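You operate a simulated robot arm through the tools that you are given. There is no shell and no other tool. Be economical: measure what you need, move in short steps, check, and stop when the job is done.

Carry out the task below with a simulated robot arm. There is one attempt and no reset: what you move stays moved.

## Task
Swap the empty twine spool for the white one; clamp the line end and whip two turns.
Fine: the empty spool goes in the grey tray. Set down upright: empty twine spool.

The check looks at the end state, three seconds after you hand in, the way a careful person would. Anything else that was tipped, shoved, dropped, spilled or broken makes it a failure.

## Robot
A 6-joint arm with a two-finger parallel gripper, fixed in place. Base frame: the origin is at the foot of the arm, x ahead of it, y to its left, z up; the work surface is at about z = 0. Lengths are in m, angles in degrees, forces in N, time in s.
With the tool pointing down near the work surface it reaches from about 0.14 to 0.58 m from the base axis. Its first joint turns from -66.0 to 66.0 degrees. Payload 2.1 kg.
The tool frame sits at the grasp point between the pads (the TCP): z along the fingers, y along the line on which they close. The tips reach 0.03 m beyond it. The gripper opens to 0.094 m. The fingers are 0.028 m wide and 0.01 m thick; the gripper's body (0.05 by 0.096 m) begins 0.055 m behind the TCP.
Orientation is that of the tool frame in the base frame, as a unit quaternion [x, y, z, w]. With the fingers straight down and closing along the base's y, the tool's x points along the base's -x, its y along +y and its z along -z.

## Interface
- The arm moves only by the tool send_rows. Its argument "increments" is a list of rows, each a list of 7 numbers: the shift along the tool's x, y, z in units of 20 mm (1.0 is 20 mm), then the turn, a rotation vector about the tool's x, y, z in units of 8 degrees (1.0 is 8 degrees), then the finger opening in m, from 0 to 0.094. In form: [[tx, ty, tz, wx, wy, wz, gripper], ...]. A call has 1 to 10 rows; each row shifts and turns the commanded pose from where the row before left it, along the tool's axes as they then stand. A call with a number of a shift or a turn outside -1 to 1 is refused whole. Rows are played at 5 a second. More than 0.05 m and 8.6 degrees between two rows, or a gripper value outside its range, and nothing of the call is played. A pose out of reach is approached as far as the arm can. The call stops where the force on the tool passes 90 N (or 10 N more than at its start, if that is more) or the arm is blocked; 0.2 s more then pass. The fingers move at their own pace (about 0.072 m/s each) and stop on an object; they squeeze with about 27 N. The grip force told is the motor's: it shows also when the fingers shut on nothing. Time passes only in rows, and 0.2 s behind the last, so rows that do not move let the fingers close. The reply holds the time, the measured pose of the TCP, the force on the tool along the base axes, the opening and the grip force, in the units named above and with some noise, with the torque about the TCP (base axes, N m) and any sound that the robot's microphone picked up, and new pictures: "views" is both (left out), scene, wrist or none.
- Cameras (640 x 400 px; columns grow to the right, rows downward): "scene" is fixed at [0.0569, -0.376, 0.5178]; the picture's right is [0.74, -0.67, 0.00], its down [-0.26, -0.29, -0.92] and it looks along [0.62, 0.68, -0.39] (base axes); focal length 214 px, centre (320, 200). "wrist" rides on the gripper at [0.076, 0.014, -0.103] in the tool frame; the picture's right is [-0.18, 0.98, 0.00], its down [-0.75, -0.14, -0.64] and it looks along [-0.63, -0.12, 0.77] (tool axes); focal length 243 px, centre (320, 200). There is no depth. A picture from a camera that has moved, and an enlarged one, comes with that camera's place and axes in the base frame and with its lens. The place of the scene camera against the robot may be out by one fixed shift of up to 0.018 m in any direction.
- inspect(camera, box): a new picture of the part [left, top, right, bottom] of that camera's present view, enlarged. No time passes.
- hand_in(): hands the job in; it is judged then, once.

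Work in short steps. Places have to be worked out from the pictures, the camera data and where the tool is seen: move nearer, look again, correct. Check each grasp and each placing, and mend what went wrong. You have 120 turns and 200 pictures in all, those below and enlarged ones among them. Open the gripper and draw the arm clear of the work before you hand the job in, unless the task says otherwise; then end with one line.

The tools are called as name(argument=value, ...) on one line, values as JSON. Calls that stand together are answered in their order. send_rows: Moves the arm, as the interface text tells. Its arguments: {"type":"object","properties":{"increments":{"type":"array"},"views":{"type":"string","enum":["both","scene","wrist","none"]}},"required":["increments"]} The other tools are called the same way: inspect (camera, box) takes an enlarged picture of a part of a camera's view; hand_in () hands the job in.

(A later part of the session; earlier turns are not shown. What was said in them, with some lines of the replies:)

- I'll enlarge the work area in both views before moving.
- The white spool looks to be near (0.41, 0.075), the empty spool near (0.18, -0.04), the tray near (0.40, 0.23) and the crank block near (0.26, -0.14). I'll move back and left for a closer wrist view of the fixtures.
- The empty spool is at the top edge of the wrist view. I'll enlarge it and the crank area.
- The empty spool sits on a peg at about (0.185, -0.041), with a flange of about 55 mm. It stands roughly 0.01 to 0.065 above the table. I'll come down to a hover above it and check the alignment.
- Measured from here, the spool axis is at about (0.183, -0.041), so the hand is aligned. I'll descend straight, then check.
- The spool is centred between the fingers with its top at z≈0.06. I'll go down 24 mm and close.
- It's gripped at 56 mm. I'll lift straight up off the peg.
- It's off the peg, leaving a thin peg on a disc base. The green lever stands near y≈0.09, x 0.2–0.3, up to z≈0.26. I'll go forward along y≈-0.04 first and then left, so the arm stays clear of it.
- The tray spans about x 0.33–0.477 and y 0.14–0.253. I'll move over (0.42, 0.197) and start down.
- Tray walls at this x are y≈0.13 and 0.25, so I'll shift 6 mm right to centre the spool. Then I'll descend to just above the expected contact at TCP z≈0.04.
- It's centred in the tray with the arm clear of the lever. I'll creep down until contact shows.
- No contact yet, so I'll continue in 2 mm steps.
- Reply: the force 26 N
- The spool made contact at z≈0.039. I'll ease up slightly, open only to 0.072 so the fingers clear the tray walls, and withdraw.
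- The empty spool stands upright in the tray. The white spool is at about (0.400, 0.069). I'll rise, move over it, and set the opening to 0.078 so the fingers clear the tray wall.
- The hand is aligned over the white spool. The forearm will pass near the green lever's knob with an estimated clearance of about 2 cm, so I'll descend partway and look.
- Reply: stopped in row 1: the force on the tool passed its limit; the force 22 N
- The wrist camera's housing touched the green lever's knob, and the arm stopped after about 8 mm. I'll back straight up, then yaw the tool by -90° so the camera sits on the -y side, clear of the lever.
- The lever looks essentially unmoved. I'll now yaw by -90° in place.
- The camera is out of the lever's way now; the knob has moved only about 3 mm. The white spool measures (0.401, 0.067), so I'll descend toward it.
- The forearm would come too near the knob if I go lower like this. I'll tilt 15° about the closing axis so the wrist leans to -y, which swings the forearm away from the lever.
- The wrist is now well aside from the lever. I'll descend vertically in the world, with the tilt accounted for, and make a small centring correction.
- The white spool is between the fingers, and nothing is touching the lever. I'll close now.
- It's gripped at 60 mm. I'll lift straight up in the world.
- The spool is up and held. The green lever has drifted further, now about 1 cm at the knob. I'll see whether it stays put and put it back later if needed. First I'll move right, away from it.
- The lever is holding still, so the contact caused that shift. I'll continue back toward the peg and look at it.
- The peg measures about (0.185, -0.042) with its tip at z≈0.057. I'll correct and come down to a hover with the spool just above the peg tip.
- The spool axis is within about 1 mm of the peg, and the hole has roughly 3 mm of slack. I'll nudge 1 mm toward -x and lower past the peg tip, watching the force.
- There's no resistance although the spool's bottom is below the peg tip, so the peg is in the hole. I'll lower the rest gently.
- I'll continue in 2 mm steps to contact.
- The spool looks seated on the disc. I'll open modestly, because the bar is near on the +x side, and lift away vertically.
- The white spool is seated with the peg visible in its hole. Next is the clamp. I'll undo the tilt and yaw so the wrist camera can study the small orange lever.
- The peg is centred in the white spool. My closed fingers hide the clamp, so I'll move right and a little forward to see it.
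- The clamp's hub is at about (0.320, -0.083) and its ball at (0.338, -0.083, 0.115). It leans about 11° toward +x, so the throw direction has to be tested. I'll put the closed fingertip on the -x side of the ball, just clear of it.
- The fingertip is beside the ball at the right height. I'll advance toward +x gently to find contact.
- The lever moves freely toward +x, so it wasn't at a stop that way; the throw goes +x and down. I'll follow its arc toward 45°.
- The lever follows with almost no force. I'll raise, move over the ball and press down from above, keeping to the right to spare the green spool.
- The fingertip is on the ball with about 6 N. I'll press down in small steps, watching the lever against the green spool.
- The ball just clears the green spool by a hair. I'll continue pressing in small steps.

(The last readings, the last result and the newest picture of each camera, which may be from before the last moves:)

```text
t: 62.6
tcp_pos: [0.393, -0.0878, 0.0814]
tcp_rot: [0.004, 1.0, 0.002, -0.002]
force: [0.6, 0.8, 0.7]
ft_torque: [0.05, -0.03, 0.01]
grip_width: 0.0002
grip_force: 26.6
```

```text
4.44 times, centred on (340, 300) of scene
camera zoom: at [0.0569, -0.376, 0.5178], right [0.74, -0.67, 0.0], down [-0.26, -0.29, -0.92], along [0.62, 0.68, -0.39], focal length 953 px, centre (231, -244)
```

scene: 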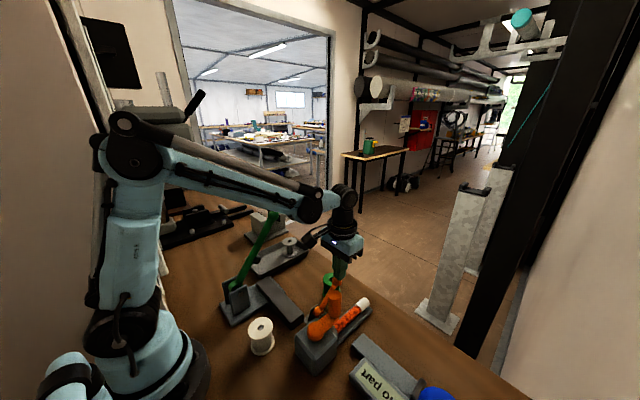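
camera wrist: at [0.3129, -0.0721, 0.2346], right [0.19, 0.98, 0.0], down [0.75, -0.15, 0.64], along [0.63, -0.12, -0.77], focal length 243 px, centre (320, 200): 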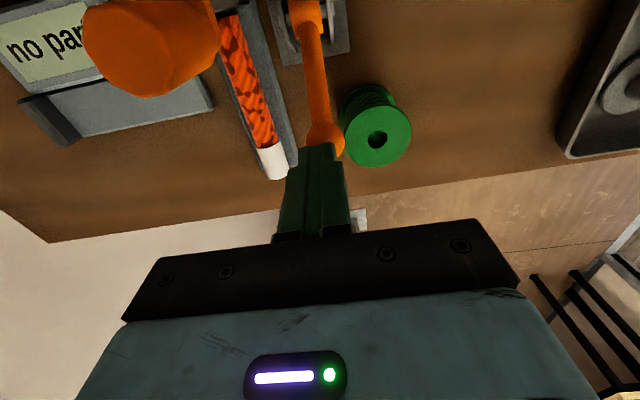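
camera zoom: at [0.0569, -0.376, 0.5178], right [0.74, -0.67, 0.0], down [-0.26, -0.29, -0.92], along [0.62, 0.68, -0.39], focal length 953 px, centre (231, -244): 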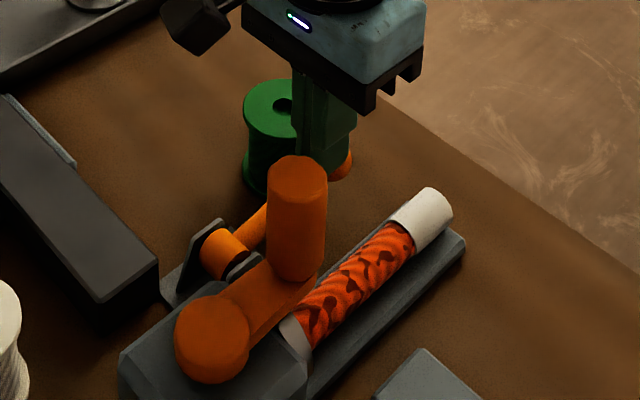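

The lever passed the spool cleanly and is nearly horizontal. I'll keep pressing until a stop.

send_rows(increments=[[0, 0, 0.2, 0, 0, 0, 0.0], [0, 0, 0.2, 0, 0, 0, 0.0], [0, 0, 0, 0, 0, 0, 0.0]], views="none")

send_rows(increments=[[0, 0, 0.2, 0, 0, 0, 0.0], [0, 0, 0, 0, 0, 0, 0.0]], views="none")

inspect(camera="wrist", box=[240, 40, 440, 240])

```text
t: 63.4
tcp_pos: [0.3932, -0.0886, 0.074]
tcp_rot: [0.005, 1.0, 0.003, -0.001]
force: [-5.1, -0.6, 80.8]
ft_torque: [0.45, -0.85, -0.17]
grip_width: 0.0
grip_force: 26.6
```

```text
t: 63.7
tcp_pos: [0.3937, -0.0889, 0.0743]
tcp_rot: [0.005, 1.0, 0.003, -0.004]
force: [-7.8, 0.4, 56.9]
ft_torque: [0.28, -0.53, 0.03]
grip_width: 0.0001
grip_force: 27.0
stopped in row 1: the force on the tool passed its limit (the readings are from after the stop); the commanded pose is now the measured one
```

```text
2.00 times, centred on (340, 140) of wrist
camera zoom: at [0.3181, -0.0743, 0.1786], right [0.19, 0.98, 0.0], down [0.76, -0.15, 0.64], along [0.62, -0.12, -0.77], focal length 485 px, centre (280, 320)
```

zoom: 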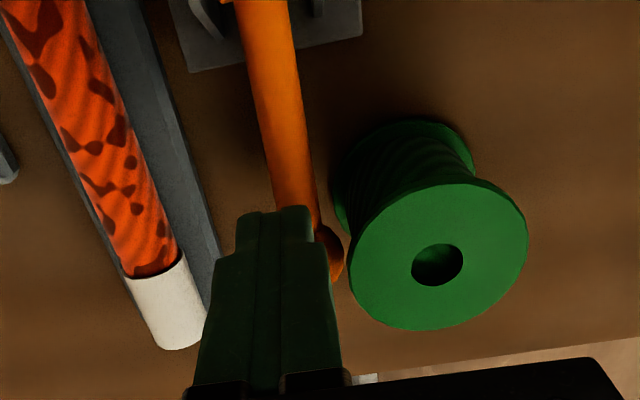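

There's a hard stop at about 85°, so the clamp is thrown. I'll lift straight off and move back for a look at the crank.

send_rows(increments=[[0, 0, -0.5, 0, 0, 0, 0.0], [0, 0, -1, 0, 0, 0, 0.0], [0, 0, -1, 0, 0, 0, 0.0], [0, 0, -1, 0, 0, 0, 0.0], [0, 0, -1, 0, 0, 0, 0.0], [0.9, 0, -1, 0, 0, 0, 0.03], [0.9, 0, -1, 0, 0, 0, 0.06], [0.9, 0, 0, 0, 0, 0, 0.06], [0.9, 0, 0, 0, 0, 0, 0.06], [0, 0, 0, 0, 0, 0, 0.06]])

inspect(camera="scene", box=[280, 255, 400, 345])

inspect(camera="wrist", box=[180, 0, 440, 220])

```text
t: 65.9
tcp_pos: [0.321, -0.0883, 0.2046]
tcp_rot: [0.005, 1.0, 0.003, -0.002]
force: [0.4, -0.1, 1.0]
ft_torque: [-0.04, 0.03, -0.01]
grip_width: 0.06
grip_force: 0.1
camera wrist: at [0.2458, -0.0744, 0.3075], right [0.19, 0.98, 0.0], down [0.76, -0.15, 0.64], along [0.63, -0.12, -0.77], focal length 243 px, centre (320, 200)
```

scene: 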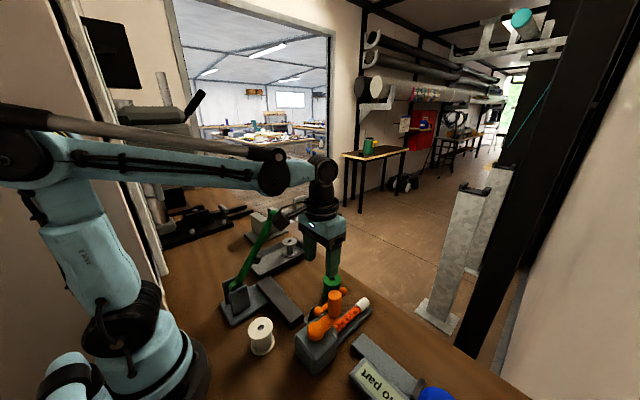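
wrist: 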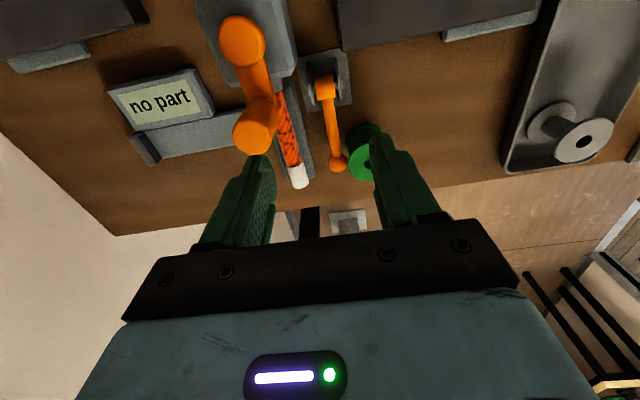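

```text
4.44 times, centred on (340, 300) of scene
camera zoom: at [0.0568, -0.376, 0.5178], right [0.74, -0.67, 0.0], down [-0.26, -0.29, -0.92], along [0.62, 0.68, -0.39], focal length 953 px, centre (231, -244)
```

zoom: 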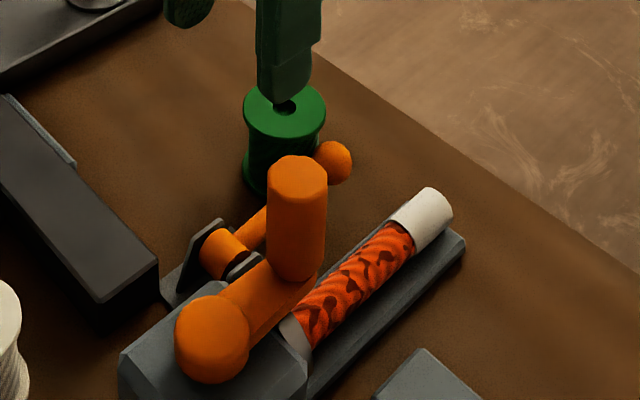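

```text
1.82 times, centred on (310, 110) of wrist
camera zoom: at [0.2458, -0.0744, 0.3075], right [0.19, 0.98, 0.0], down [0.76, -0.15, 0.64], along [0.63, -0.12, -0.77], focal length 441 px, centre (338, 364)
```

zoom: 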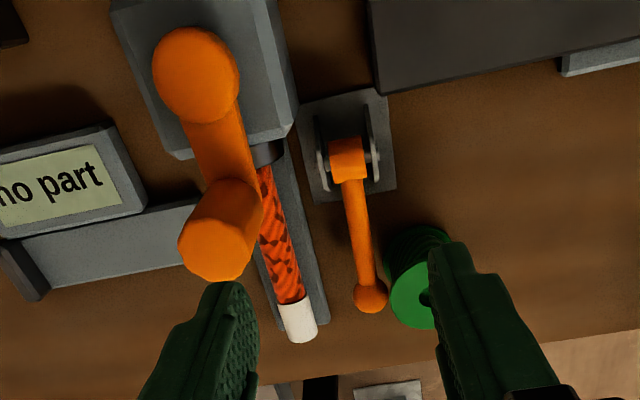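

The clamp lever stays down and the green spool is untouched. The crank hub is near (0.26, -0.14) and the handle near (0.32, -0.137), with its top at z≈0.13. I'll move over the handle and refine.

send_rows(increments=[[0, -0.85, 0, 0, 0, 0, 0.06], [0.1, -0.85, 0, 0, 0, 0, 0.06], [0.1, -0.75, 0.2, 0, 0, 0, 0.06], [0, 0, 0.5, 0, 0, 0, 0.06], [0, 0, 0, 0, 0, 0, 0.06]])

inspect(camera="wrist", box=[220, 0, 420, 240])

```text
t: 67.1
tcp_pos: [0.3176, -0.1375, 0.1888]
tcp_rot: [0.005, 1.0, 0.002, -0.003]
force: [0.6, 0.2, 0.5]
ft_torque: [0.04, -0.01, -0.02]
grip_width: 0.0602
grip_force: 0.1
camera wrist: at [0.2435, -0.1236, 0.2926], right [0.19, 0.98, 0.0], down [0.76, -0.15, 0.64], along [0.63, -0.12, -0.77], focal length 243 px, centre (320, 200)
```

scene: 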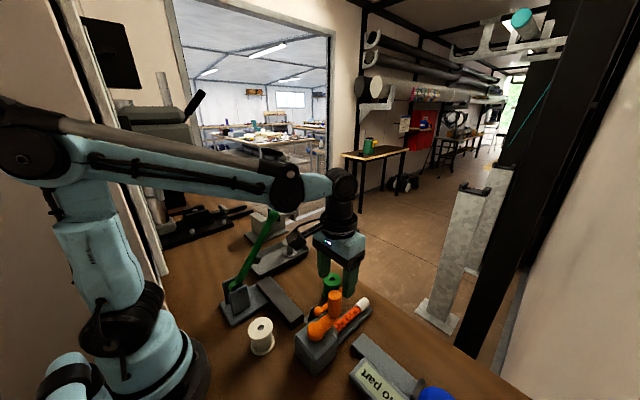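
wrist: 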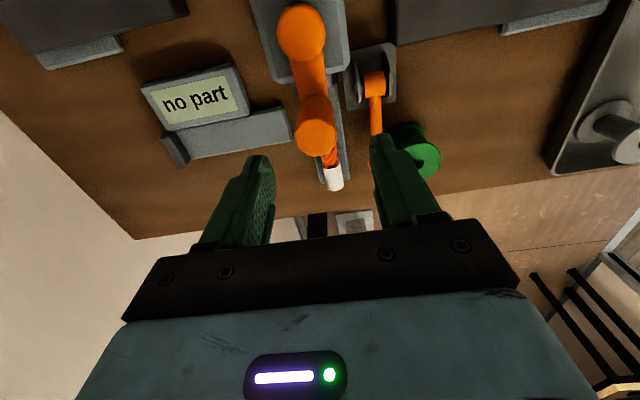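

```text
1.67 times, centred on (320, 120) of wrist
camera zoom: at [0.2435, -0.1236, 0.2926], right [0.19, 0.98, 0.0], down [0.76, -0.15, 0.64], along [0.63, -0.12, -0.77], focal length 404 px, centre (320, 333)
```

zoom: 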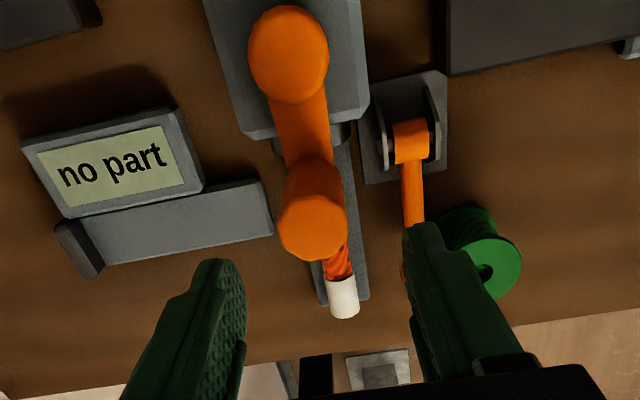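

The handle is at about (0.318, -0.141). I'll lower so the fingers just straddle its top, and recheck centring.

send_rows(increments=[[0, -0.15, 0.9, 0, 0, 0, 0.06], [0, 0, 0.9, 0, 0, 0, 0.06], [0, 0, 0, 0, 0, 0, 0.06]])

inspect(camera="wrist", box=[220, 0, 420, 240])

inspect(camera="scene", box=[280, 255, 400, 345])

```text
t: 67.9
tcp_pos: [0.3196, -0.1402, 0.1556]
tcp_rot: [0.004, 1.0, 0.003, -0.002]
force: [0.9, 0.3, 1.2]
ft_torque: [-0.03, 0.02, 0.01]
grip_width: 0.0603
grip_force: 0.0
camera wrist: at [0.244, -0.1264, 0.2577], right [0.19, 0.98, 0.0], down [0.76, -0.15, 0.64], along [0.63, -0.12, -0.77], focal length 243 px, centre (320, 200)
```

scene: 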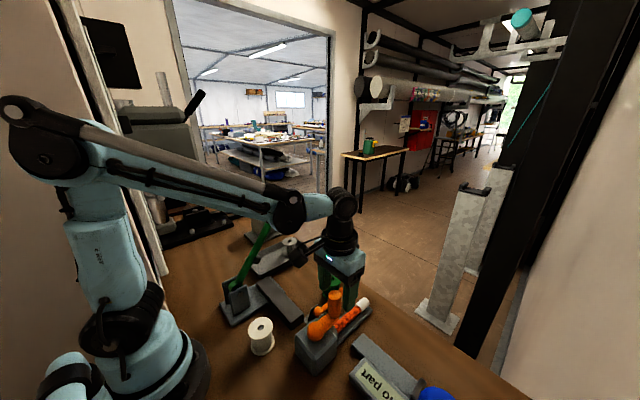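
wrist: 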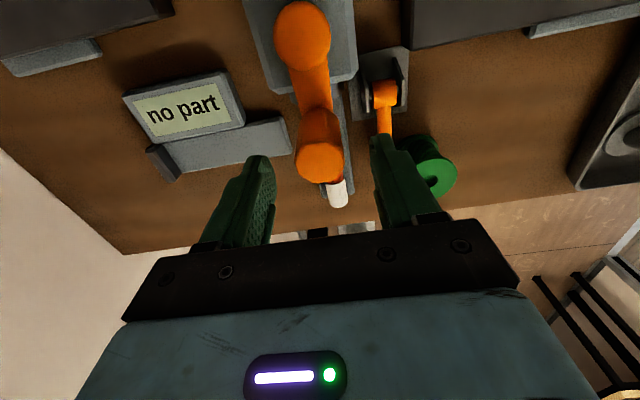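

```text
1.67 times, centred on (320, 120) of wrist
camera zoom: at [0.244, -0.1264, 0.2577], right [0.19, 0.98, 0.0], down [0.76, -0.15, 0.64], along [0.63, -0.12, -0.77], focal length 404 px, centre (320, 333)
```

zoom: 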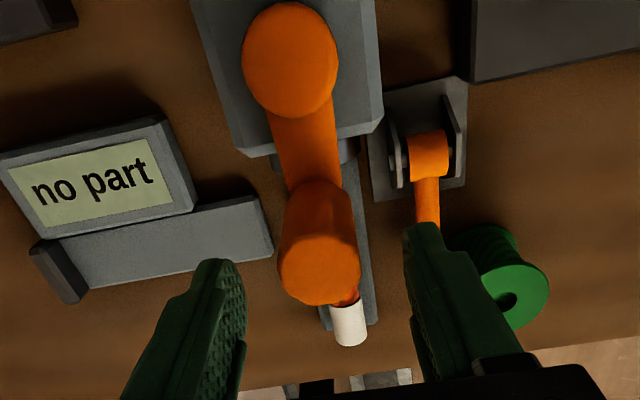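

```text
4.44 times, centred on (340, 300) of scene
camera zoom: at [0.0569, -0.376, 0.5178], right [0.74, -0.67, 0.0], down [-0.26, -0.29, -0.92], along [0.62, 0.68, -0.39], focal length 953 px, centre (231, -244)
```

zoom: 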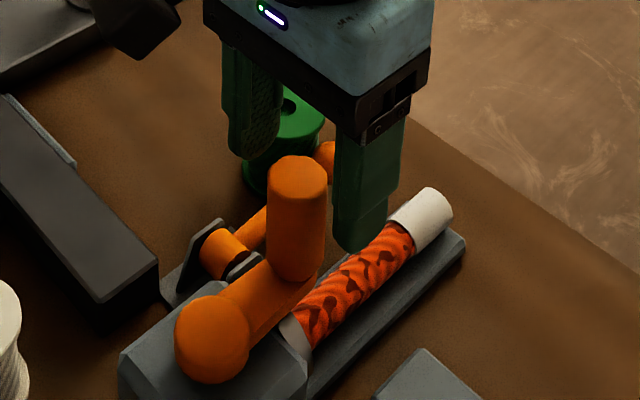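

Combining views, the handle's axis is at about (0.314, -0.140) with its top at z≈0.145. I'll lower to TCP z 0.128 and close on it.

send_rows(increments=[[0.25, 0, 0.7, 0, 0, 0, 0.06], [0, 0, 0.68, 0, 0, 0, 0.06], [0, 0, 0, 0, 0, 0, 0.04], [0, 0, 0, 0, 0, 0, 0.02], [0, 0, 0, 0, 0, 0, 0.01], [0, 0, 0, 0, 0, 0, 0.01]])

inspect(camera="wrist", box=[220, 0, 420, 240])

```text
t: 69.3
tcp_pos: [0.3134, -0.1406, 0.1266]
tcp_rot: [0.005, 1.0, 0.002, -0.002]
force: [8.7, 0.0, -9.1]
ft_torque: [-0.7, 0.02, -0.01]
grip_width: 0.0298
grip_force: 44.9
camera wrist: at [0.2381, -0.1267, 0.2293], right [0.19, 0.98, 0.0], down [0.76, -0.15, 0.64], along [0.63, -0.12, -0.77], focal length 243 px, centre (320, 200)
```

scene: 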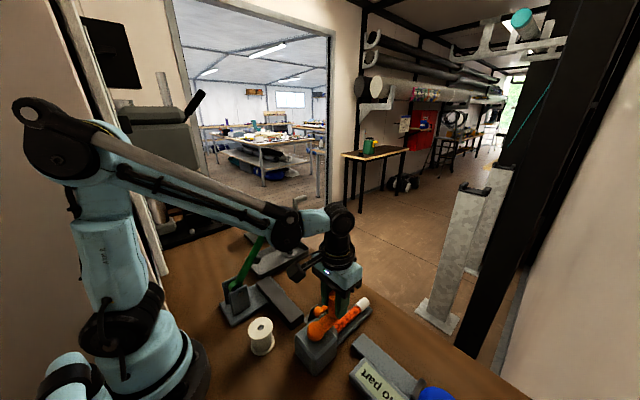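
wrist: 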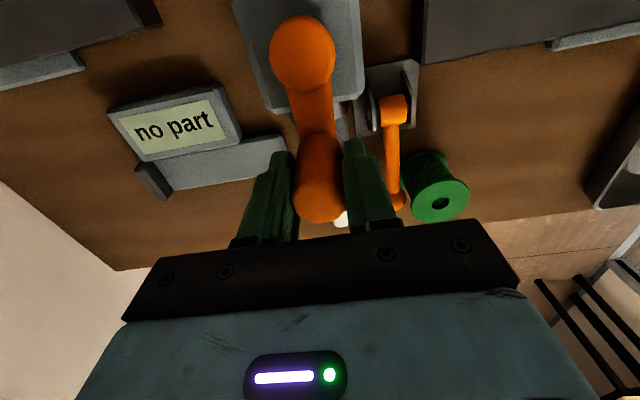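

```text
1.67 times, centred on (320, 120) of wrist
camera zoom: at [0.2381, -0.1267, 0.2293], right [0.19, 0.98, 0.0], down [0.76, -0.15, 0.64], along [0.63, -0.12, -0.77], focal length 404 px, centre (320, 333)
```

zoom: 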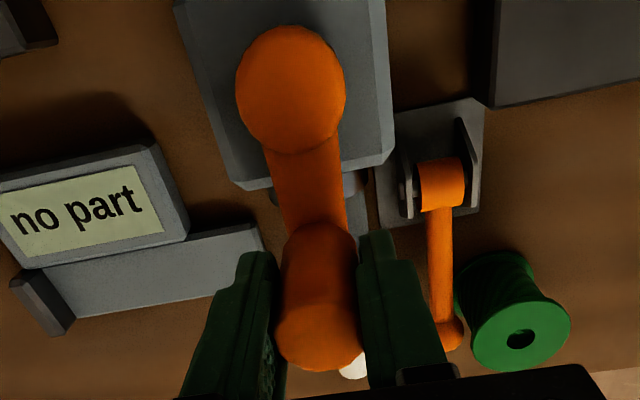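

The handle is gripped at 29.8 mm. With the hub at about (0.258, -0.140), the crank radius is about 54 mm. I'll test a small clockwise arc first to feel for a ratchet or stop.

send_rows(increments=[[0.01, -0.235, 0, 0, 0, 0, 0.01], [0.03, -0.232, 0, 0, 0, 0, 0.01], [0, 0, 0, 0, 0, 0, 0.01]], views="none")

```text
t: 70.1
tcp_pos: [0.3128, -0.1506, 0.1261]
tcp_rot: [0.005, 1.0, 0.002, -0.002]
force: [21.9, -3.9, 5.5]
ft_torque: [-0.02, 0.35, 0.0]
grip_width: 0.0296
grip_force: 44.9
```

Clockwise is free. I'll come back and test counter-clockwise.

send_rows(increments=[[-0.03, 0.232, 0, 0, 0, 0, 0.01], [-0.01, 0.235, 0, 0, 0, 0, 0.01], [0, 0, 0, 0, 0, 0, 0.01]], views="none")

send_rows(increments=[[0.01, 0.235, 0, 0, 0, 0, 0.01], [0.03, 0.232, 0, 0, 0, 0, 0.01], [0, 0, 0, 0, 0, 0, 0.01]], views="none")

```text
t: 70.9
tcp_pos: [0.3135, -0.1402, 0.1264]
tcp_rot: [0.005, 1.0, 0.001, -0.001]
force: [27.8, 0.1, 25.5]
ft_torque: [-0.46, 1.16, -0.05]
grip_width: 0.0296
grip_force: 45.1
```

```text
t: 71.7
tcp_pos: [0.3133, -0.1295, 0.1272]
tcp_rot: [0.004, 1.0, 0.002, 0.0]
force: [27.6, 4.9, 11.4]
ft_torque: [-0.6, 0.51, -0.02]
grip_width: 0.0301
grip_force: 45.0
```

Both directions turn freely, so there's no ratchet. I'll whip counter-clockwise from above, following the arc in 15° steps and watching the force.

send_rows(increments=[[0.16, 0.668, 0, 0, 0, 0, 0.01], [0.376, 0.59, 0, 0, 0, 0, 0.01], [0.516, 0.473, 0, 0, 0, 0, 0.01], [0.621, 0.323, 0, 0, 0, 0, 0.01], [0, 0, 0, 0, 0, 0, 0.01]])

inspect(camera="scene", box=[260, 245, 400, 365])

```text
t: 72.9
tcp_pos: [0.28, -0.0896, 0.1271]
tcp_rot: [0.004, 1.0, 0.004, -0.004]
force: [6.3, 20.0, -42.8]
ft_torque: [-0.85, 0.32, 0.03]
grip_width: 0.0301
grip_force: 45.8
camera wrist: at [0.2035, -0.0748, 0.2304], right [0.19, 0.98, 0.01], down [0.76, -0.15, 0.63], along [0.62, -0.12, -0.77], focal length 243 px, centre (320, 200)
```

scene: 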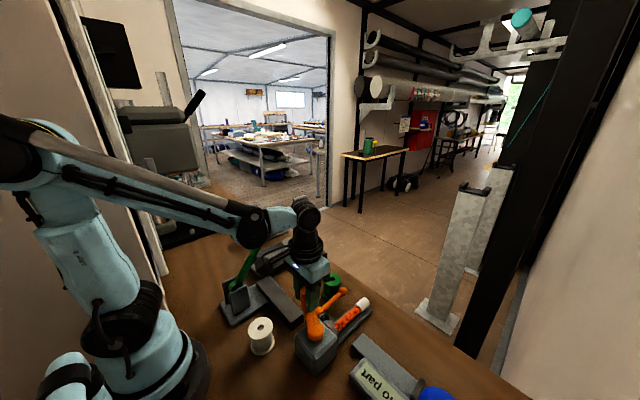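
wrist: 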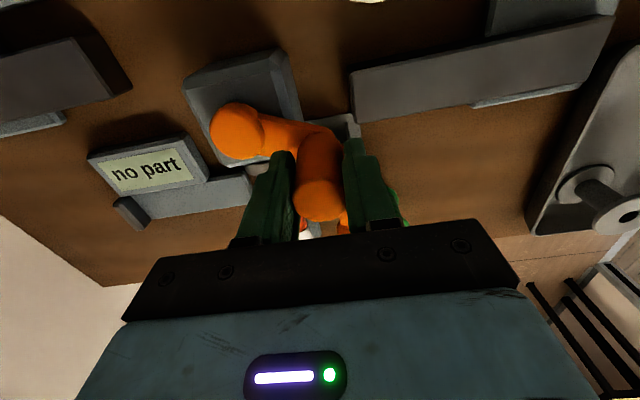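

```text
3.33 times, centred on (330, 305) of scene
camera zoom: at [0.057, -0.376, 0.5178], right [0.74, -0.67, 0.0], down [-0.26, -0.29, -0.92], along [0.62, 0.68, -0.39], focal length 715 px, centre (287, -150)
```

zoom: 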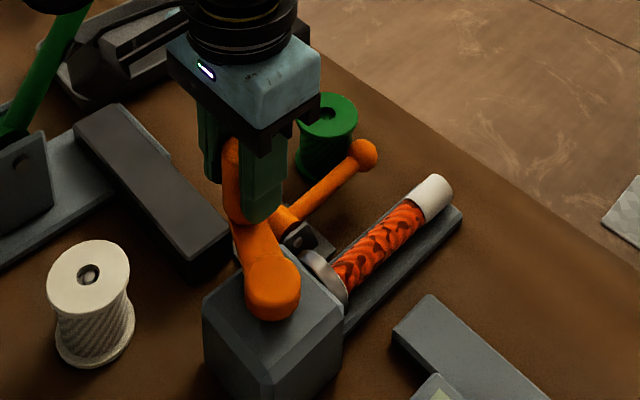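

The crank follows to about 70°, and the force suggests a slightly larger radius (≈55 mm). I'll continue to about 160° with that.

send_rows(increments=[[0.701, 0.215, 0, 0, 0, 0, 0.01], [0.717, -0.031, 0, 0, 0, 0, 0.01], [0.685, -0.216, 0, 0, 0, 0, 0.01], [0.606, -0.386, 0, 0, 0, 0, 0.01], [0.485, -0.529, 0, 0, 0, 0, 0.01], [0.331, -0.637, 0, 0, 0, 0, 0.01], [0, 0, 0, 0, 0, 0, 0.01]])

inspect(camera="scene", box=[240, 245, 380, 365])

```text
t: 74.5
tcp_pos: [0.2067, -0.1212, 0.1274]
tcp_rot: [0.004, 1.0, 0.001, -0.002]
force: [-2.9, -0.3, -33.9]
ft_torque: [-0.46, 0.79, -0.01]
grip_width: 0.0297
grip_force: 45.1
camera wrist: at [0.1317, -0.1066, 0.2307], right [0.19, 0.98, 0.0], down [0.76, -0.15, 0.64], along [0.63, -0.12, -0.77], focal length 243 px, centre (320, 200)
```

scene: 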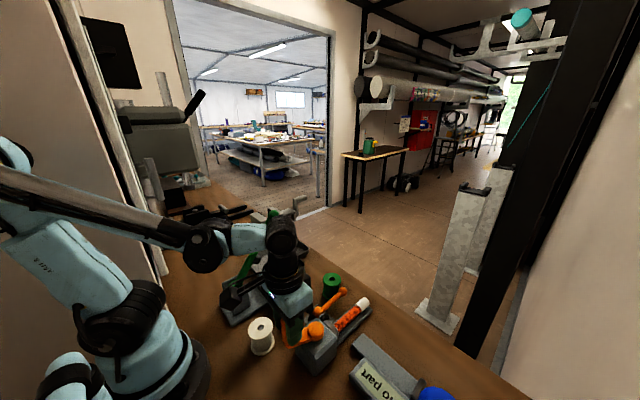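
wrist: 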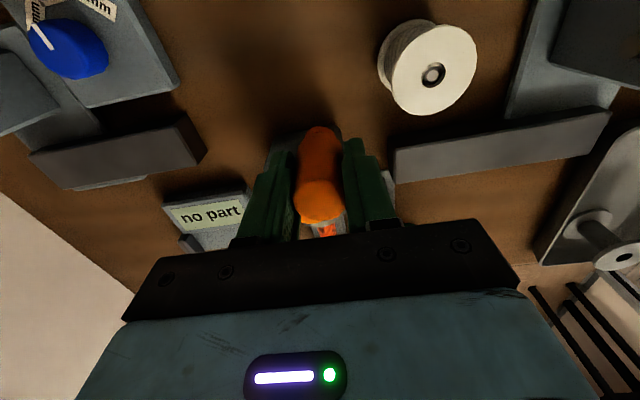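

```text
3.33 times, centred on (310, 305) of scene
camera zoom: at [0.0569, -0.376, 0.5178], right [0.74, -0.67, 0.0], down [-0.26, -0.29, -0.92], along [0.62, 0.68, -0.39], focal length 715 px, centre (353, -150)
```

zoom: 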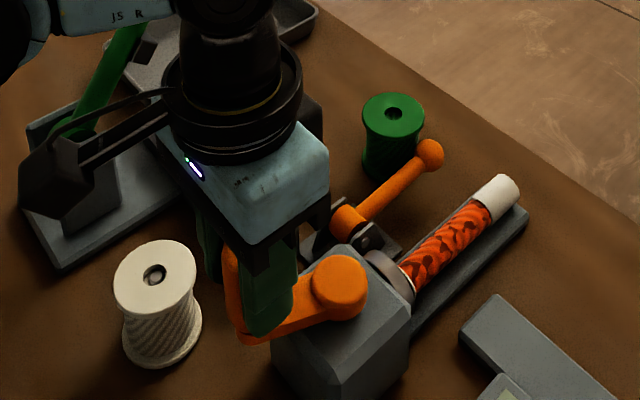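

The crank is at about 160° and tracks well with low in-plane force. I'll continue through to about 310°.

send_rows(increments=[[0.155, -0.701, 0.02, 0, 0, 0, 0.01], [-0.031, -0.717, 0, 0, 0, 0, 0.01], [-0.216, -0.685, 0, 0, 0, 0, 0.01], [-0.386, -0.606, 0, 0, 0, 0, 0.01], [-0.529, -0.485, 0, 0, 0, 0, 0.01], [-0.637, -0.331, 0, 0, 0, 0, 0.01], [-0.701, -0.155, 0, 0, 0, 0, 0.01], [-0.717, 0.031, 0, 0, 0, 0, 0.01], [-0.685, 0.216, 0, 0, 0, 0, 0.01], [-0.606, 0.386, 0, 0, 0, 0, 0.01]])

inspect(camera="scene", box=[240, 245, 400, 380])

```text
t: 76.7
tcp_pos: [0.2955, -0.1818, 0.1245]
tcp_rot: [0.003, 1.0, 0.003, -0.002]
force: [5.6, -7.1, 25.6]
ft_torque: [-1.01, -0.32, 0.0]
grip_width: 0.03
grip_force: 45.4
camera wrist: at [0.2194, -0.1676, 0.2282], right [0.19, 0.98, 0.0], down [0.75, -0.15, 0.64], along [0.63, -0.12, -0.77], focal length 243 px, centre (320, 200)
```

scene: 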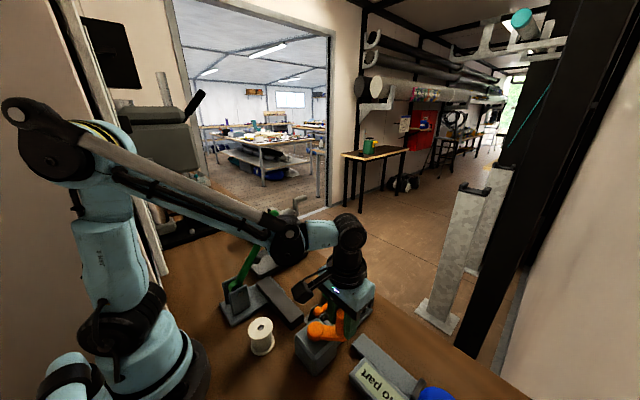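
wrist: 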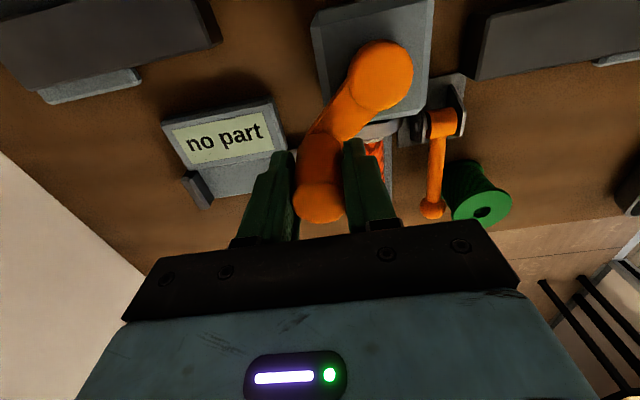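

```text
2.96 times, centred on (320, 312) of scene
camera zoom: at [0.0568, -0.3759, 0.5179], right [0.74, -0.67, 0.0], down [-0.26, -0.29, -0.92], along [0.62, 0.68, -0.39], focal length 636 px, centre (320, -133)
```

zoom: 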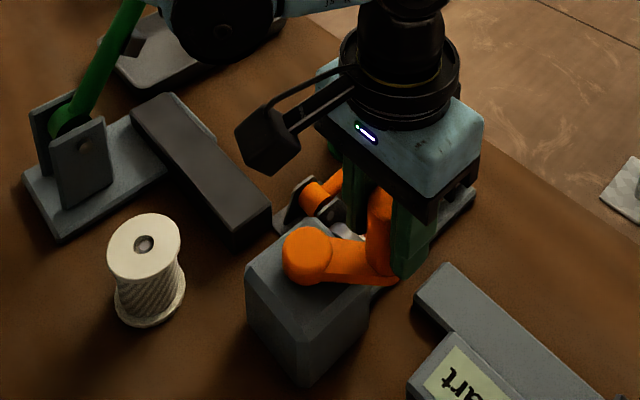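

It's tracking well at about 310°. I'll continue through one full turn to about 460°.

send_rows(increments=[[-0.485, 0.529, -0.05, 0, 0, 0, 0.01], [-0.331, 0.637, 0, 0, 0, 0, 0.01], [-0.155, 0.701, 0, 0, 0, 0, 0.01], [0.031, 0.717, 0, 0, 0, 0, 0.01], [0.216, 0.685, 0, 0, 0, 0, 0.01], [0.386, 0.606, 0, 0, 0, 0, 0.01], [0.529, 0.485, 0, 0, 0, 0, 0.01], [0.637, 0.331, 0, 0, 0, 0, 0.01], [0.701, 0.155, 0, 0, 0, 0, 0.01], [0.717, -0.031, 0, 0, 0, 0, 0.01]])

```text
t: 78.9
tcp_pos: [0.249, -0.0849, 0.1274]
tcp_rot: [0.005, 1.0, 0.001, -0.003]
force: [3.5, -15.0, -42.7]
ft_torque: [-0.25, 0.06, -0.03]
grip_width: 0.0296
grip_force: 45.1
camera wrist: at [0.1747, -0.0711, 0.2304], right [0.19, 0.98, 0.0], down [0.76, -0.15, 0.64], along [0.63, -0.12, -0.77], focal length 243 px, centre (320, 200)
```

scene: 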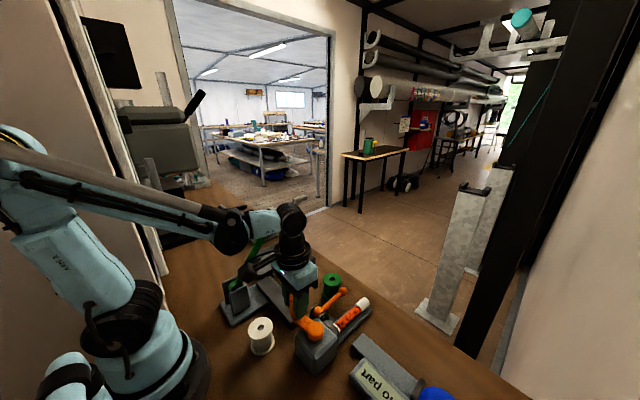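
wrist: 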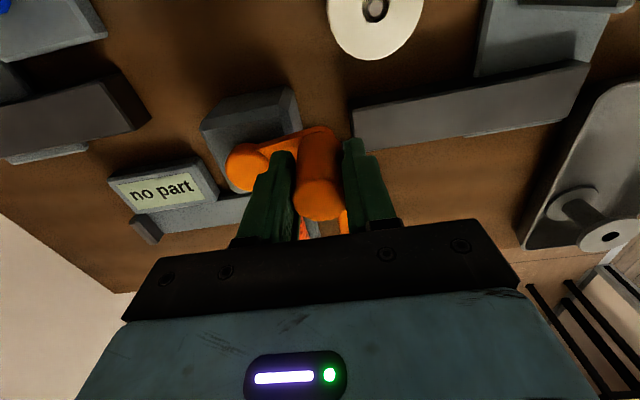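

It has turned about 460° and is still tracking. I'll continue to about 610°.

send_rows(increments=[[0.685, -0.226, 0.02, 0, 0, 0, 0.01], [0.606, -0.386, 0, 0, 0, 0, 0.01], [0.485, -0.529, 0, 0, 0, 0, 0.01], [0.331, -0.637, 0, 0, 0, 0, 0.01], [0.155, -0.701, 0, 0, 0, 0, 0.01], [-0.031, -0.717, 0, 0, 0, 0, 0.01], [-0.216, -0.685, 0, 0, 0, 0, 0.01], [-0.386, -0.606, 0, 0, 0, 0, 0.01], [-0.529, -0.485, 0, 0, 0, 0, 0.01], [-0.637, -0.331, -0.02, 0, 0, 0, 0.01]], views="wrist")

```text
t: 81.1
tcp_pos: [0.2403, -0.1917, 0.1265]
tcp_rot: [0.004, 1.0, 0.001, -0.002]
force: [-3.6, -10.4, 6.0]
ft_torque: [-0.58, 0.09, -0.01]
grip_width: 0.0297
grip_force: 44.7
camera wrist: at [0.1642, -0.1768, 0.2294], right [0.19, 0.98, 0.0], down [0.75, -0.15, 0.64], along [0.63, -0.12, -0.77], focal length 243 px, centre (320, 200)
```

wrist: 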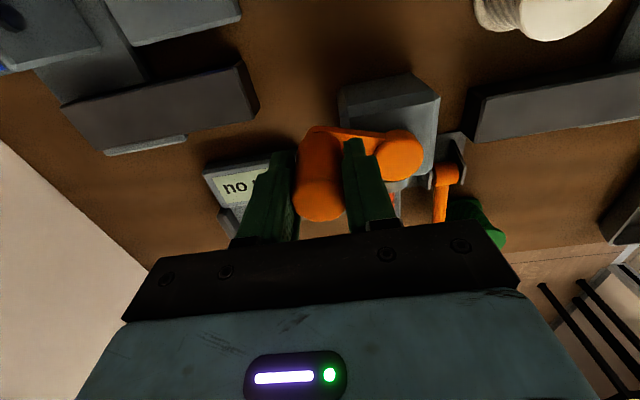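

It's at about 610°. The remaining arc goes to just past 720°.

send_rows(increments=[[-0.701, -0.155, 0, 0, 0, 0, 0.01], [-0.717, 0.031, 0, 0, 0, 0, 0.01], [-0.685, 0.216, 0, 0, 0, 0, 0.01], [-0.606, 0.386, 0, 0, 0, 0, 0.01], [-0.485, 0.529, 0, 0, 0, 0, 0.01], [-0.331, 0.637, 0, 0, 0, 0, 0.01], [-0.155, 0.701, 0, 0, 0, 0, 0.01], [0.01, 0.575, 0, 0, 0, 0, 0.01], [0, 0, 0, 0, 0, 0, 0.01]])

inspect(camera="scene", box=[240, 245, 400, 380])

```text
t: 83.1
tcp_pos: [0.3146, -0.1334, 0.1263]
tcp_rot: [0.005, 1.0, 0.003, -0.002]
force: [12.9, 1.9, -32.6]
ft_torque: [-0.55, -0.68, 0.02]
grip_width: 0.0298
grip_force: 44.8
camera wrist: at [0.2381, -0.1188, 0.23], right [0.19, 0.98, 0.0], down [0.75, -0.15, 0.64], along [0.63, -0.12, -0.77], focal length 243 px, centre (320, 200)
```

scene: 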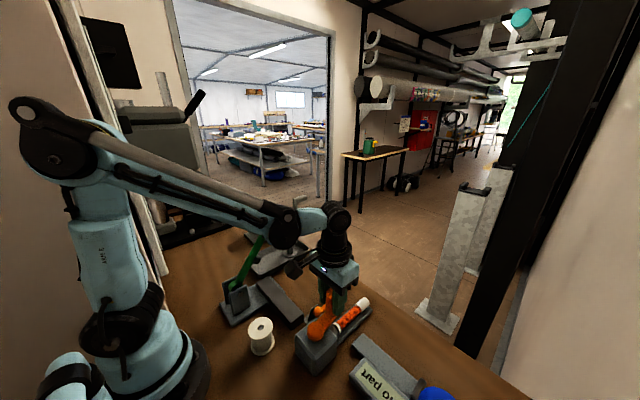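
wrist: 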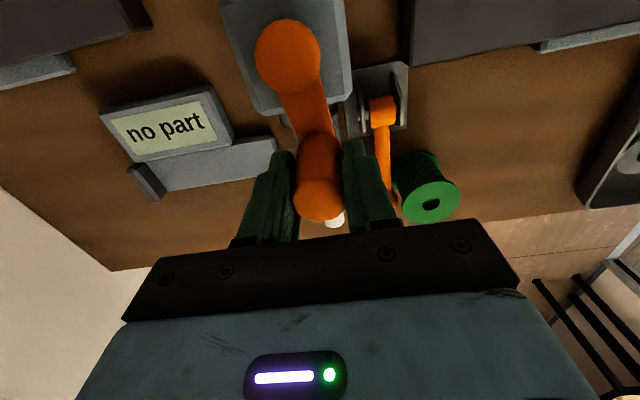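

```text
2.96 times, centred on (320, 312) of scene
camera zoom: at [0.057, -0.376, 0.5178], right [0.74, -0.67, 0.0], down [-0.26, -0.29, -0.92], along [0.62, 0.68, -0.39], focal length 636 px, centre (320, -133)
```

zoom: 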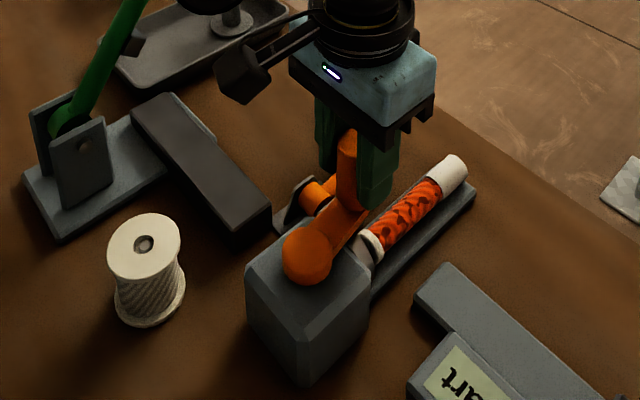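

Two full turns are done, and a white whipping band now shows on the rope. I'll open and lift off the handle.

send_rows(increments=[[0, 0, 0, 0, 0, 0, 0.035], [0, 0, 0, 0, 0, 0, 0.05], [0, 0, 0, 0, 0, 0, 0.05], [0, 0, -0.8, 0, 0, 0, 0.05], [0, 0, -1, 0, 0, 0, 0.05], [0, 0, -1, 0, 0, 0, 0.05], [0, 0, -1, 0, 0, 0, 0.05], [0, 0, -1, 0, 0, 0, 0.05], [0, 0, -1, 0, 0, 0, 0.05], [0, 0, -0.5, 0, 0, 0, 0.02]])

inspect(camera="scene", box=[240, 245, 400, 380])

inspect(camera="scene", box=[200, 190, 400, 315])

```text
t: 85.3
tcp_pos: [0.3154, -0.1333, 0.2528]
tcp_rot: [0.004, 1.0, 0.003, -0.003]
force: [-0.8, 0.0, -0.4]
ft_torque: [0.03, 0.03, -0.01]
grip_width: 0.02
grip_force: 0.0
camera wrist: at [0.2388, -0.1195, 0.3566], right [0.19, 0.98, 0.0], down [0.76, -0.15, 0.64], along [0.63, -0.12, -0.77], focal length 243 px, centre (320, 200)
```

scene: 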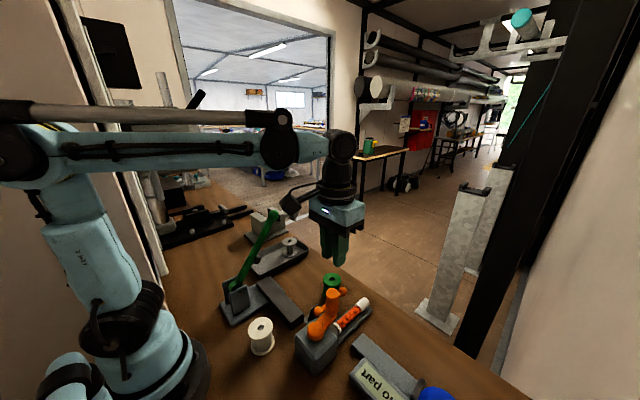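
wrist: 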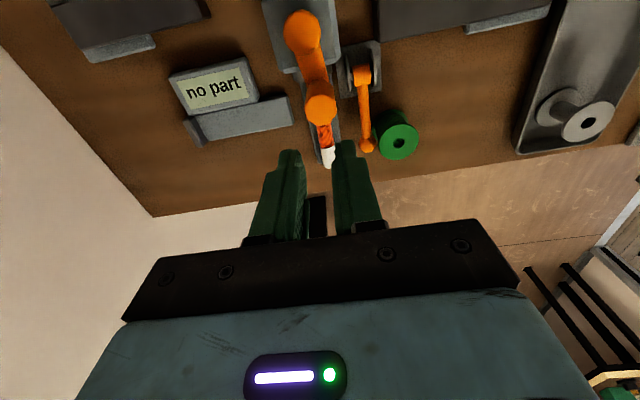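

```text
2.96 times, centred on (320, 312) of scene
camera zoom: at [0.0569, -0.376, 0.5178], right [0.74, -0.67, 0.0], down [-0.26, -0.29, -0.92], along [0.62, 0.68, -0.39], focal length 636 px, centre (320, -133)
```

zoom: 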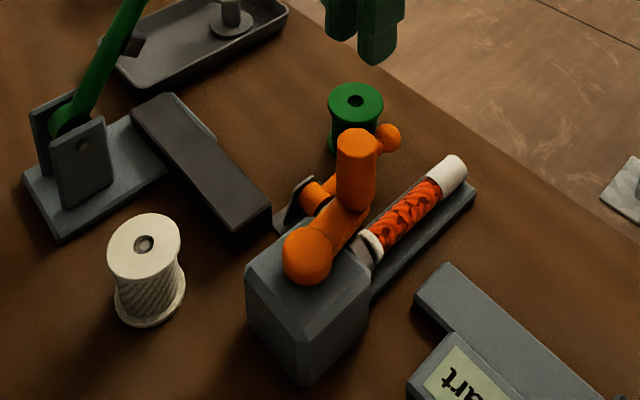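

```text
3.20 times, centred on (300, 252) of scene
camera zoom: at [0.0569, -0.376, 0.5178], right [0.74, -0.67, 0.0], down [-0.26, -0.29, -0.92], along [0.62, 0.68, -0.39], focal length 686 px, centre (384, 32)
```

zoom: 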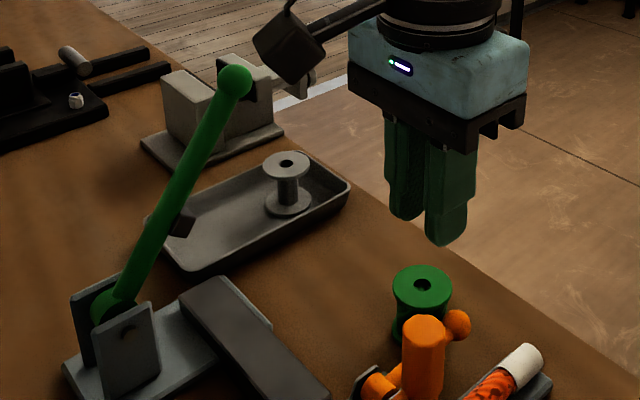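

Everything is in place: the white spool is on the peg, the clamp is down, and the whipping is done. One thing to mend: the green lever's knob sits about 1 cm further forward than at the start. I'll approach from its +x side and nudge it back gently.

send_rows(increments=[[-0.45, 1, -0.1, 0, 0, 0, 0.0], [-0.45, 1, -0.1, 0, 0, 0, 0.0], [-0.45, 1, 0, 0, 0, 0, 0.0], [-0.45, 1, 0, 0, 0, 0, 0.0], [-0.45, 1, 0, 0, 0, 0, 0.0], [-0.45, 1, 0, 0, 0, 0, 0.0], [-0.45, 1, 0, 0, 0, 0, 0.0], [-0.45, 1, 0, 0, 0, 0, 0.0], [-0.4, 1, 0, 0, 0, 0, 0.0], [0, 1, 0, 0, 0, 0, 0.0]], views="none")

send_rows(increments=[[0, 0.97, 0, 0, 0, 0, 0.0], [0.9, 0, 0, 0, 0, 0, 0.0], [0, 0, 0, 0, 0, 0, 0.0]])

inspect(camera="scene", box=[200, 190, 400, 315])

```text
t: 87.5
tcp_pos: [0.396, 0.0633, 0.258]
tcp_rot: [0.004, 1.0, 0.003, -0.003]
force: [0.2, 0.1, -0.7]
ft_torque: [0.01, 0.02, 0.0]
grip_width: 0.0001
grip_force: 26.5
```

```text
t: 88.3
tcp_pos: [0.3771, 0.0843, 0.2582]
tcp_rot: [0.004, 1.0, 0.003, -0.002]
force: [0.6, -0.6, -0.3]
ft_torque: [-0.03, 0.01, -0.02]
grip_width: 0.0002
grip_force: 27.2
camera wrist: at [0.303, 0.0992, 0.3611], right [0.19, 0.98, 0.0], down [0.76, -0.15, 0.64], along [0.63, -0.12, -0.77], focal length 243 px, centre (320, 200)
```

scene: 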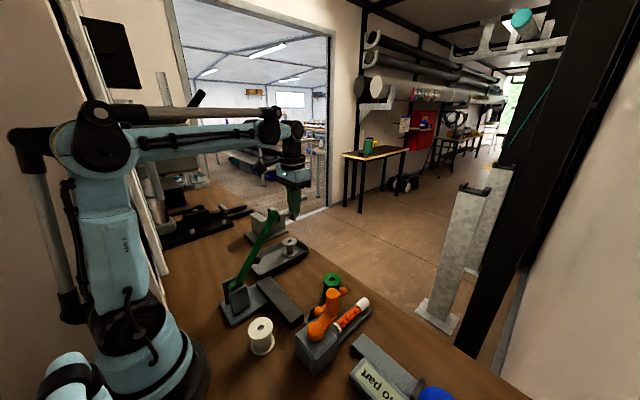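
wrist: 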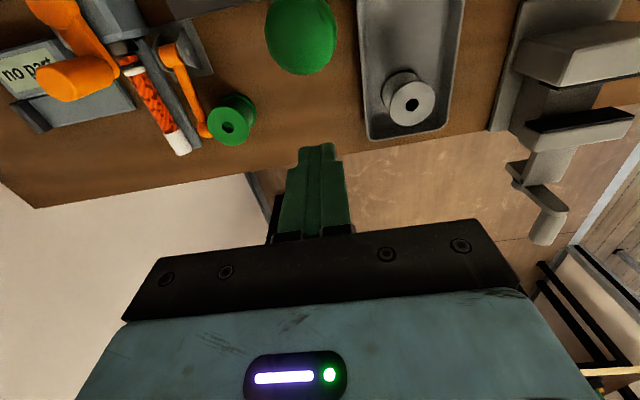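

```text
3.20 times, centred on (300, 252) of scene
camera zoom: at [0.0569, -0.376, 0.5178], right [0.74, -0.67, 0.0], down [-0.26, -0.29, -0.92], along [0.62, 0.68, -0.39], focal length 686 px, centre (384, 32)
```

zoom: 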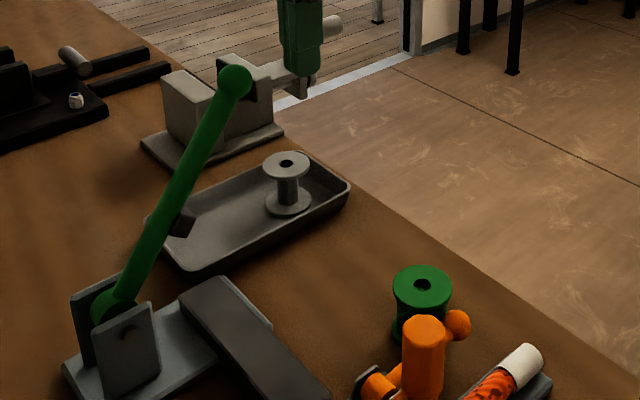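

The knob's near face is at x≈0.329, so contact should come at TCP x≈0.343. I'll approach close and then nudge.

send_rows(increments=[[0.7, 0.2, 0, 0, 0, 0, 0.0], [0.65, 0, 0, 0, 0, 0, 0.0], [0, 0, 0, 0, 0, 0, 0.0]], views="none")

send_rows(increments=[[0.2, 0, 0, 0, 0, 0, 0.0], [0.2, 0, 0, 0, 0, 0, 0.0], [0, 0, 0, 0, 0, 0, 0.0]], views="none")

inspect(camera="scene", box=[200, 190, 400, 315])

```text
t: 89.1
tcp_pos: [0.3522, 0.0891, 0.2589]
tcp_rot: [0.005, 1.0, 0.002, -0.003]
force: [-0.7, 0.2, -0.3]
ft_torque: [-0.01, 0.02, -0.03]
grip_width: 0.0
grip_force: 27.1
```

```text
t: 89.9
tcp_pos: [0.3431, 0.0889, 0.2578]
tcp_rot: [0.005, 1.0, 0.003, -0.003]
force: [-0.1, 0.4, 0.4]
ft_torque: [-0.01, 0.03, -0.02]
grip_width: 0.0
grip_force: 27.1
```

```text
3.20 times, centred on (300, 252) of scene
camera zoom: at [0.0569, -0.376, 0.5178], right [0.74, -0.67, 0.0], down [-0.26, -0.29, -0.92], along [0.62, 0.68, -0.39], focal length 686 px, centre (384, 32)
```

zoom: 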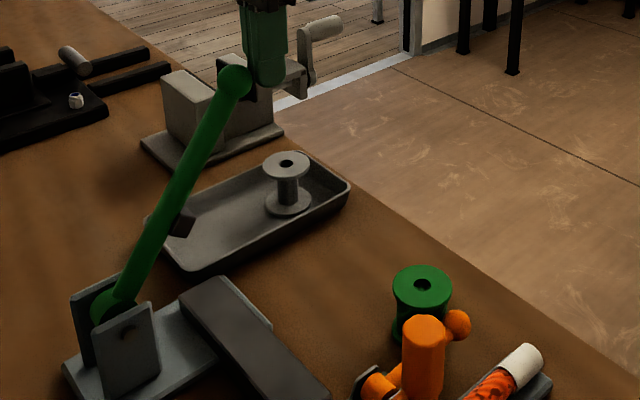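

Nearly touching. I'll nudge about 8 mm further and compare the knob with its original picture position (centre ≈ (222, 75) in this crop).

send_rows(increments=[[0.2, 0, 0, 0, 0, 0, 0.0], [0.2, 0, 0, 0, 0, 0, 0.0], [0, 0, 0, 0, 0, 0, 0.0]], views="none")

inspect(camera="scene", box=[200, 190, 400, 315])

```text
t: 90.7
tcp_pos: [0.3376, 0.0896, 0.2584]
tcp_rot: [0.005, 1.0, 0.002, -0.003]
force: [4.2, 0.4, 1.1]
ft_torque: [-0.01, -0.01, 0.04]
grip_width: 0.0
grip_force: 27.3
```

```text
3.20 times, centred on (300, 252) of scene
camera zoom: at [0.0569, -0.376, 0.5178], right [0.74, -0.67, 0.0], down [-0.26, -0.29, -0.92], along [0.62, 0.68, -0.39], focal length 686 px, centre (384, 32)
```

zoom: 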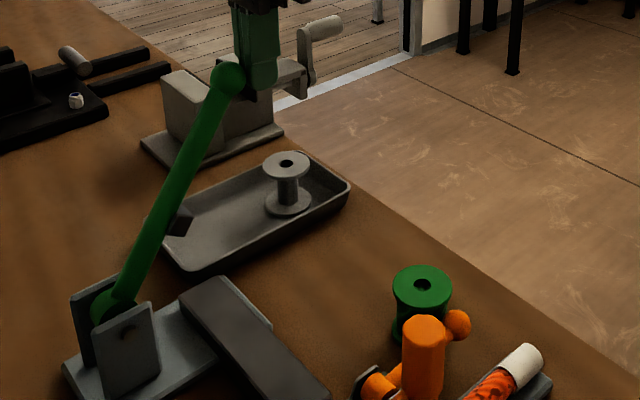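

The knob is moving back with about 4 N and is now at (227, 77). About 4 mm more.

send_rows(increments=[[0.2, 0, 0, 0, 0, 0, 0.0], [0, 0, 0, 0, 0, 0, 0.0]], views="none")

inspect(camera="scene", box=[200, 190, 400, 315])

```text
t: 91.3
tcp_pos: [0.3319, 0.0887, 0.258]
tcp_rot: [0.005, 1.0, 0.002, -0.003]
force: [3.9, -0.1, 1.2]
ft_torque: [0.0, -0.04, 0.01]
grip_width: 0.0002
grip_force: 27.2
```

```text
3.20 times, centred on (300, 252) of scene
camera zoom: at [0.0569, -0.376, 0.5178], right [0.74, -0.67, 0.0], down [-0.26, -0.29, -0.92], along [0.62, 0.68, -0.39], focal length 686 px, centre (384, 32)
```

zoom: 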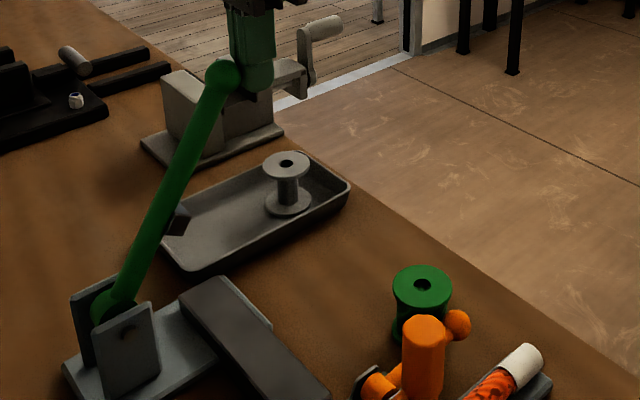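

The knob is back at its original position. I'll back away toward +x, rise, open, and retreat to the starting area.

send_rows(increments=[[-0.8, 0, 0, 0, 0, 0, 0.0], [-1, 0, 0, 0, 0, 0, 0.0], [0, -0.8, -0.9, 0, 0, 0, 0.03], [0, -1, -0.9, 0, 0, 0, 0.06], [0, -1, -0.9, 0, 0, 0, 0.09], [0, -1, -0.9, 0, 0, 0, 0.09], [0, -1, -0.9, 0, 0, 0, 0.09], [0, -1, -0.9, 0, 0, 0, 0.09], [0, -1, -0.9, 0, 0, 0, 0.09], [0, 0, 0, 0, 0, 0, 0.09]])

inspect(camera="scene", box=[200, 190, 400, 315])

inspect(camera="scene", box=[240, 265, 400, 390])

```text
t: 93.5
tcp_pos: [0.368, -0.0468, 0.3832]
tcp_rot: [0.006, 1.0, 0.003, -0.002]
force: [-0.5, 0.6, 0.7]
ft_torque: [0.03, -0.02, 0.02]
grip_width: 0.0897
grip_force: 0.0
camera wrist: at [0.2915, -0.0327, 0.4853], right [0.19, 0.98, 0.0], down [0.76, -0.15, 0.64], along [0.63, -0.12, -0.77], focal length 243 px, centre (320, 200)
```

scene: 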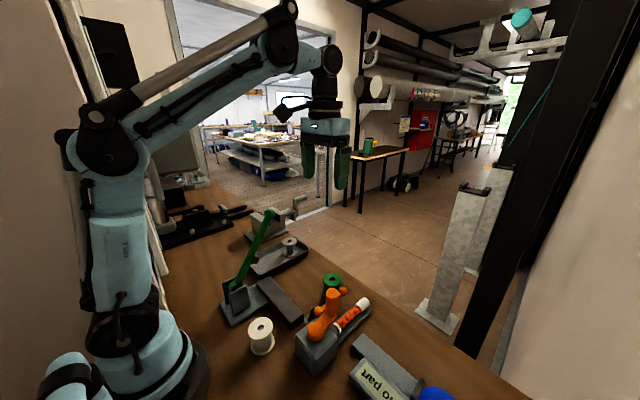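
wrist: 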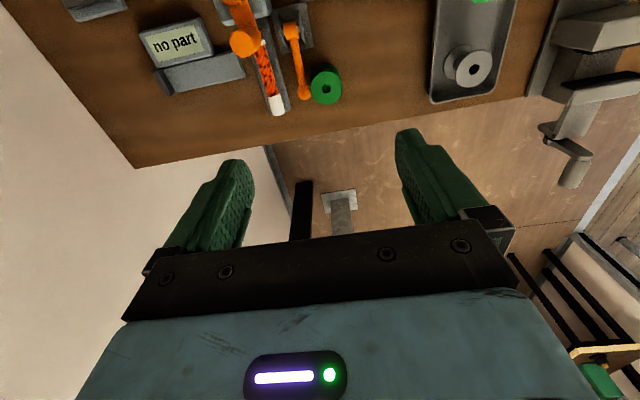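

```text
3.20 times, centred on (300, 252) of scene
camera zoom: at [0.0569, -0.376, 0.5178], right [0.74, -0.67, 0.0], down [-0.26, -0.29, -0.92], along [0.62, 0.68, -0.39], focal length 686 px, centre (384, 32)
```

zoom: 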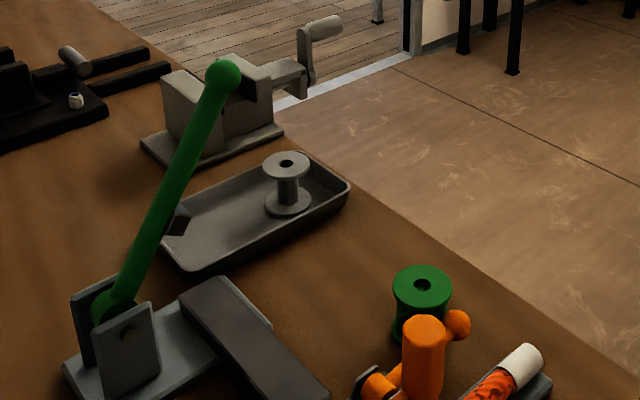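

```text
3.20 times, centred on (320, 328) of scene
camera zoom: at [0.0569, -0.376, 0.5178], right [0.74, -0.67, 0.0], down [-0.26, -0.29, -0.92], along [0.62, 0.68, -0.39], focal length 686 px, centre (320, -208)
```

zoom: 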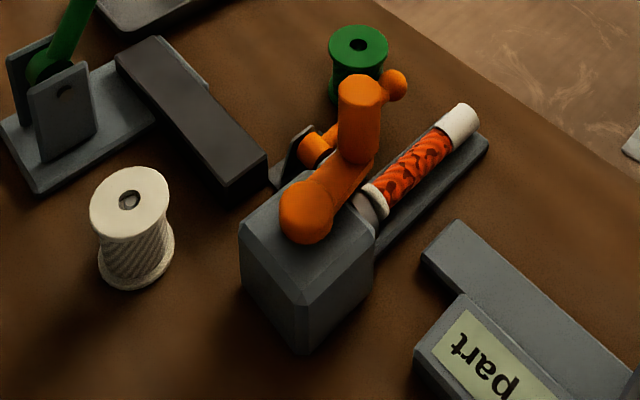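

The end state looks right. The empty spool stands upright in the tray, the white spool is on the peg, the clamp lever is down and two turns are whipped. The green lever is back in place and the arm is clear with the gripper open.

hand_in()

```text
The job is handed in.
```

The job is handed in: the empty spool stands upright in the grey tray, the white spool is on the peg, the line clamp is thrown, and two turns are whipped counter-clockwise; along the way I bumped the green lever about 1 cm and nudged it back to where it started.
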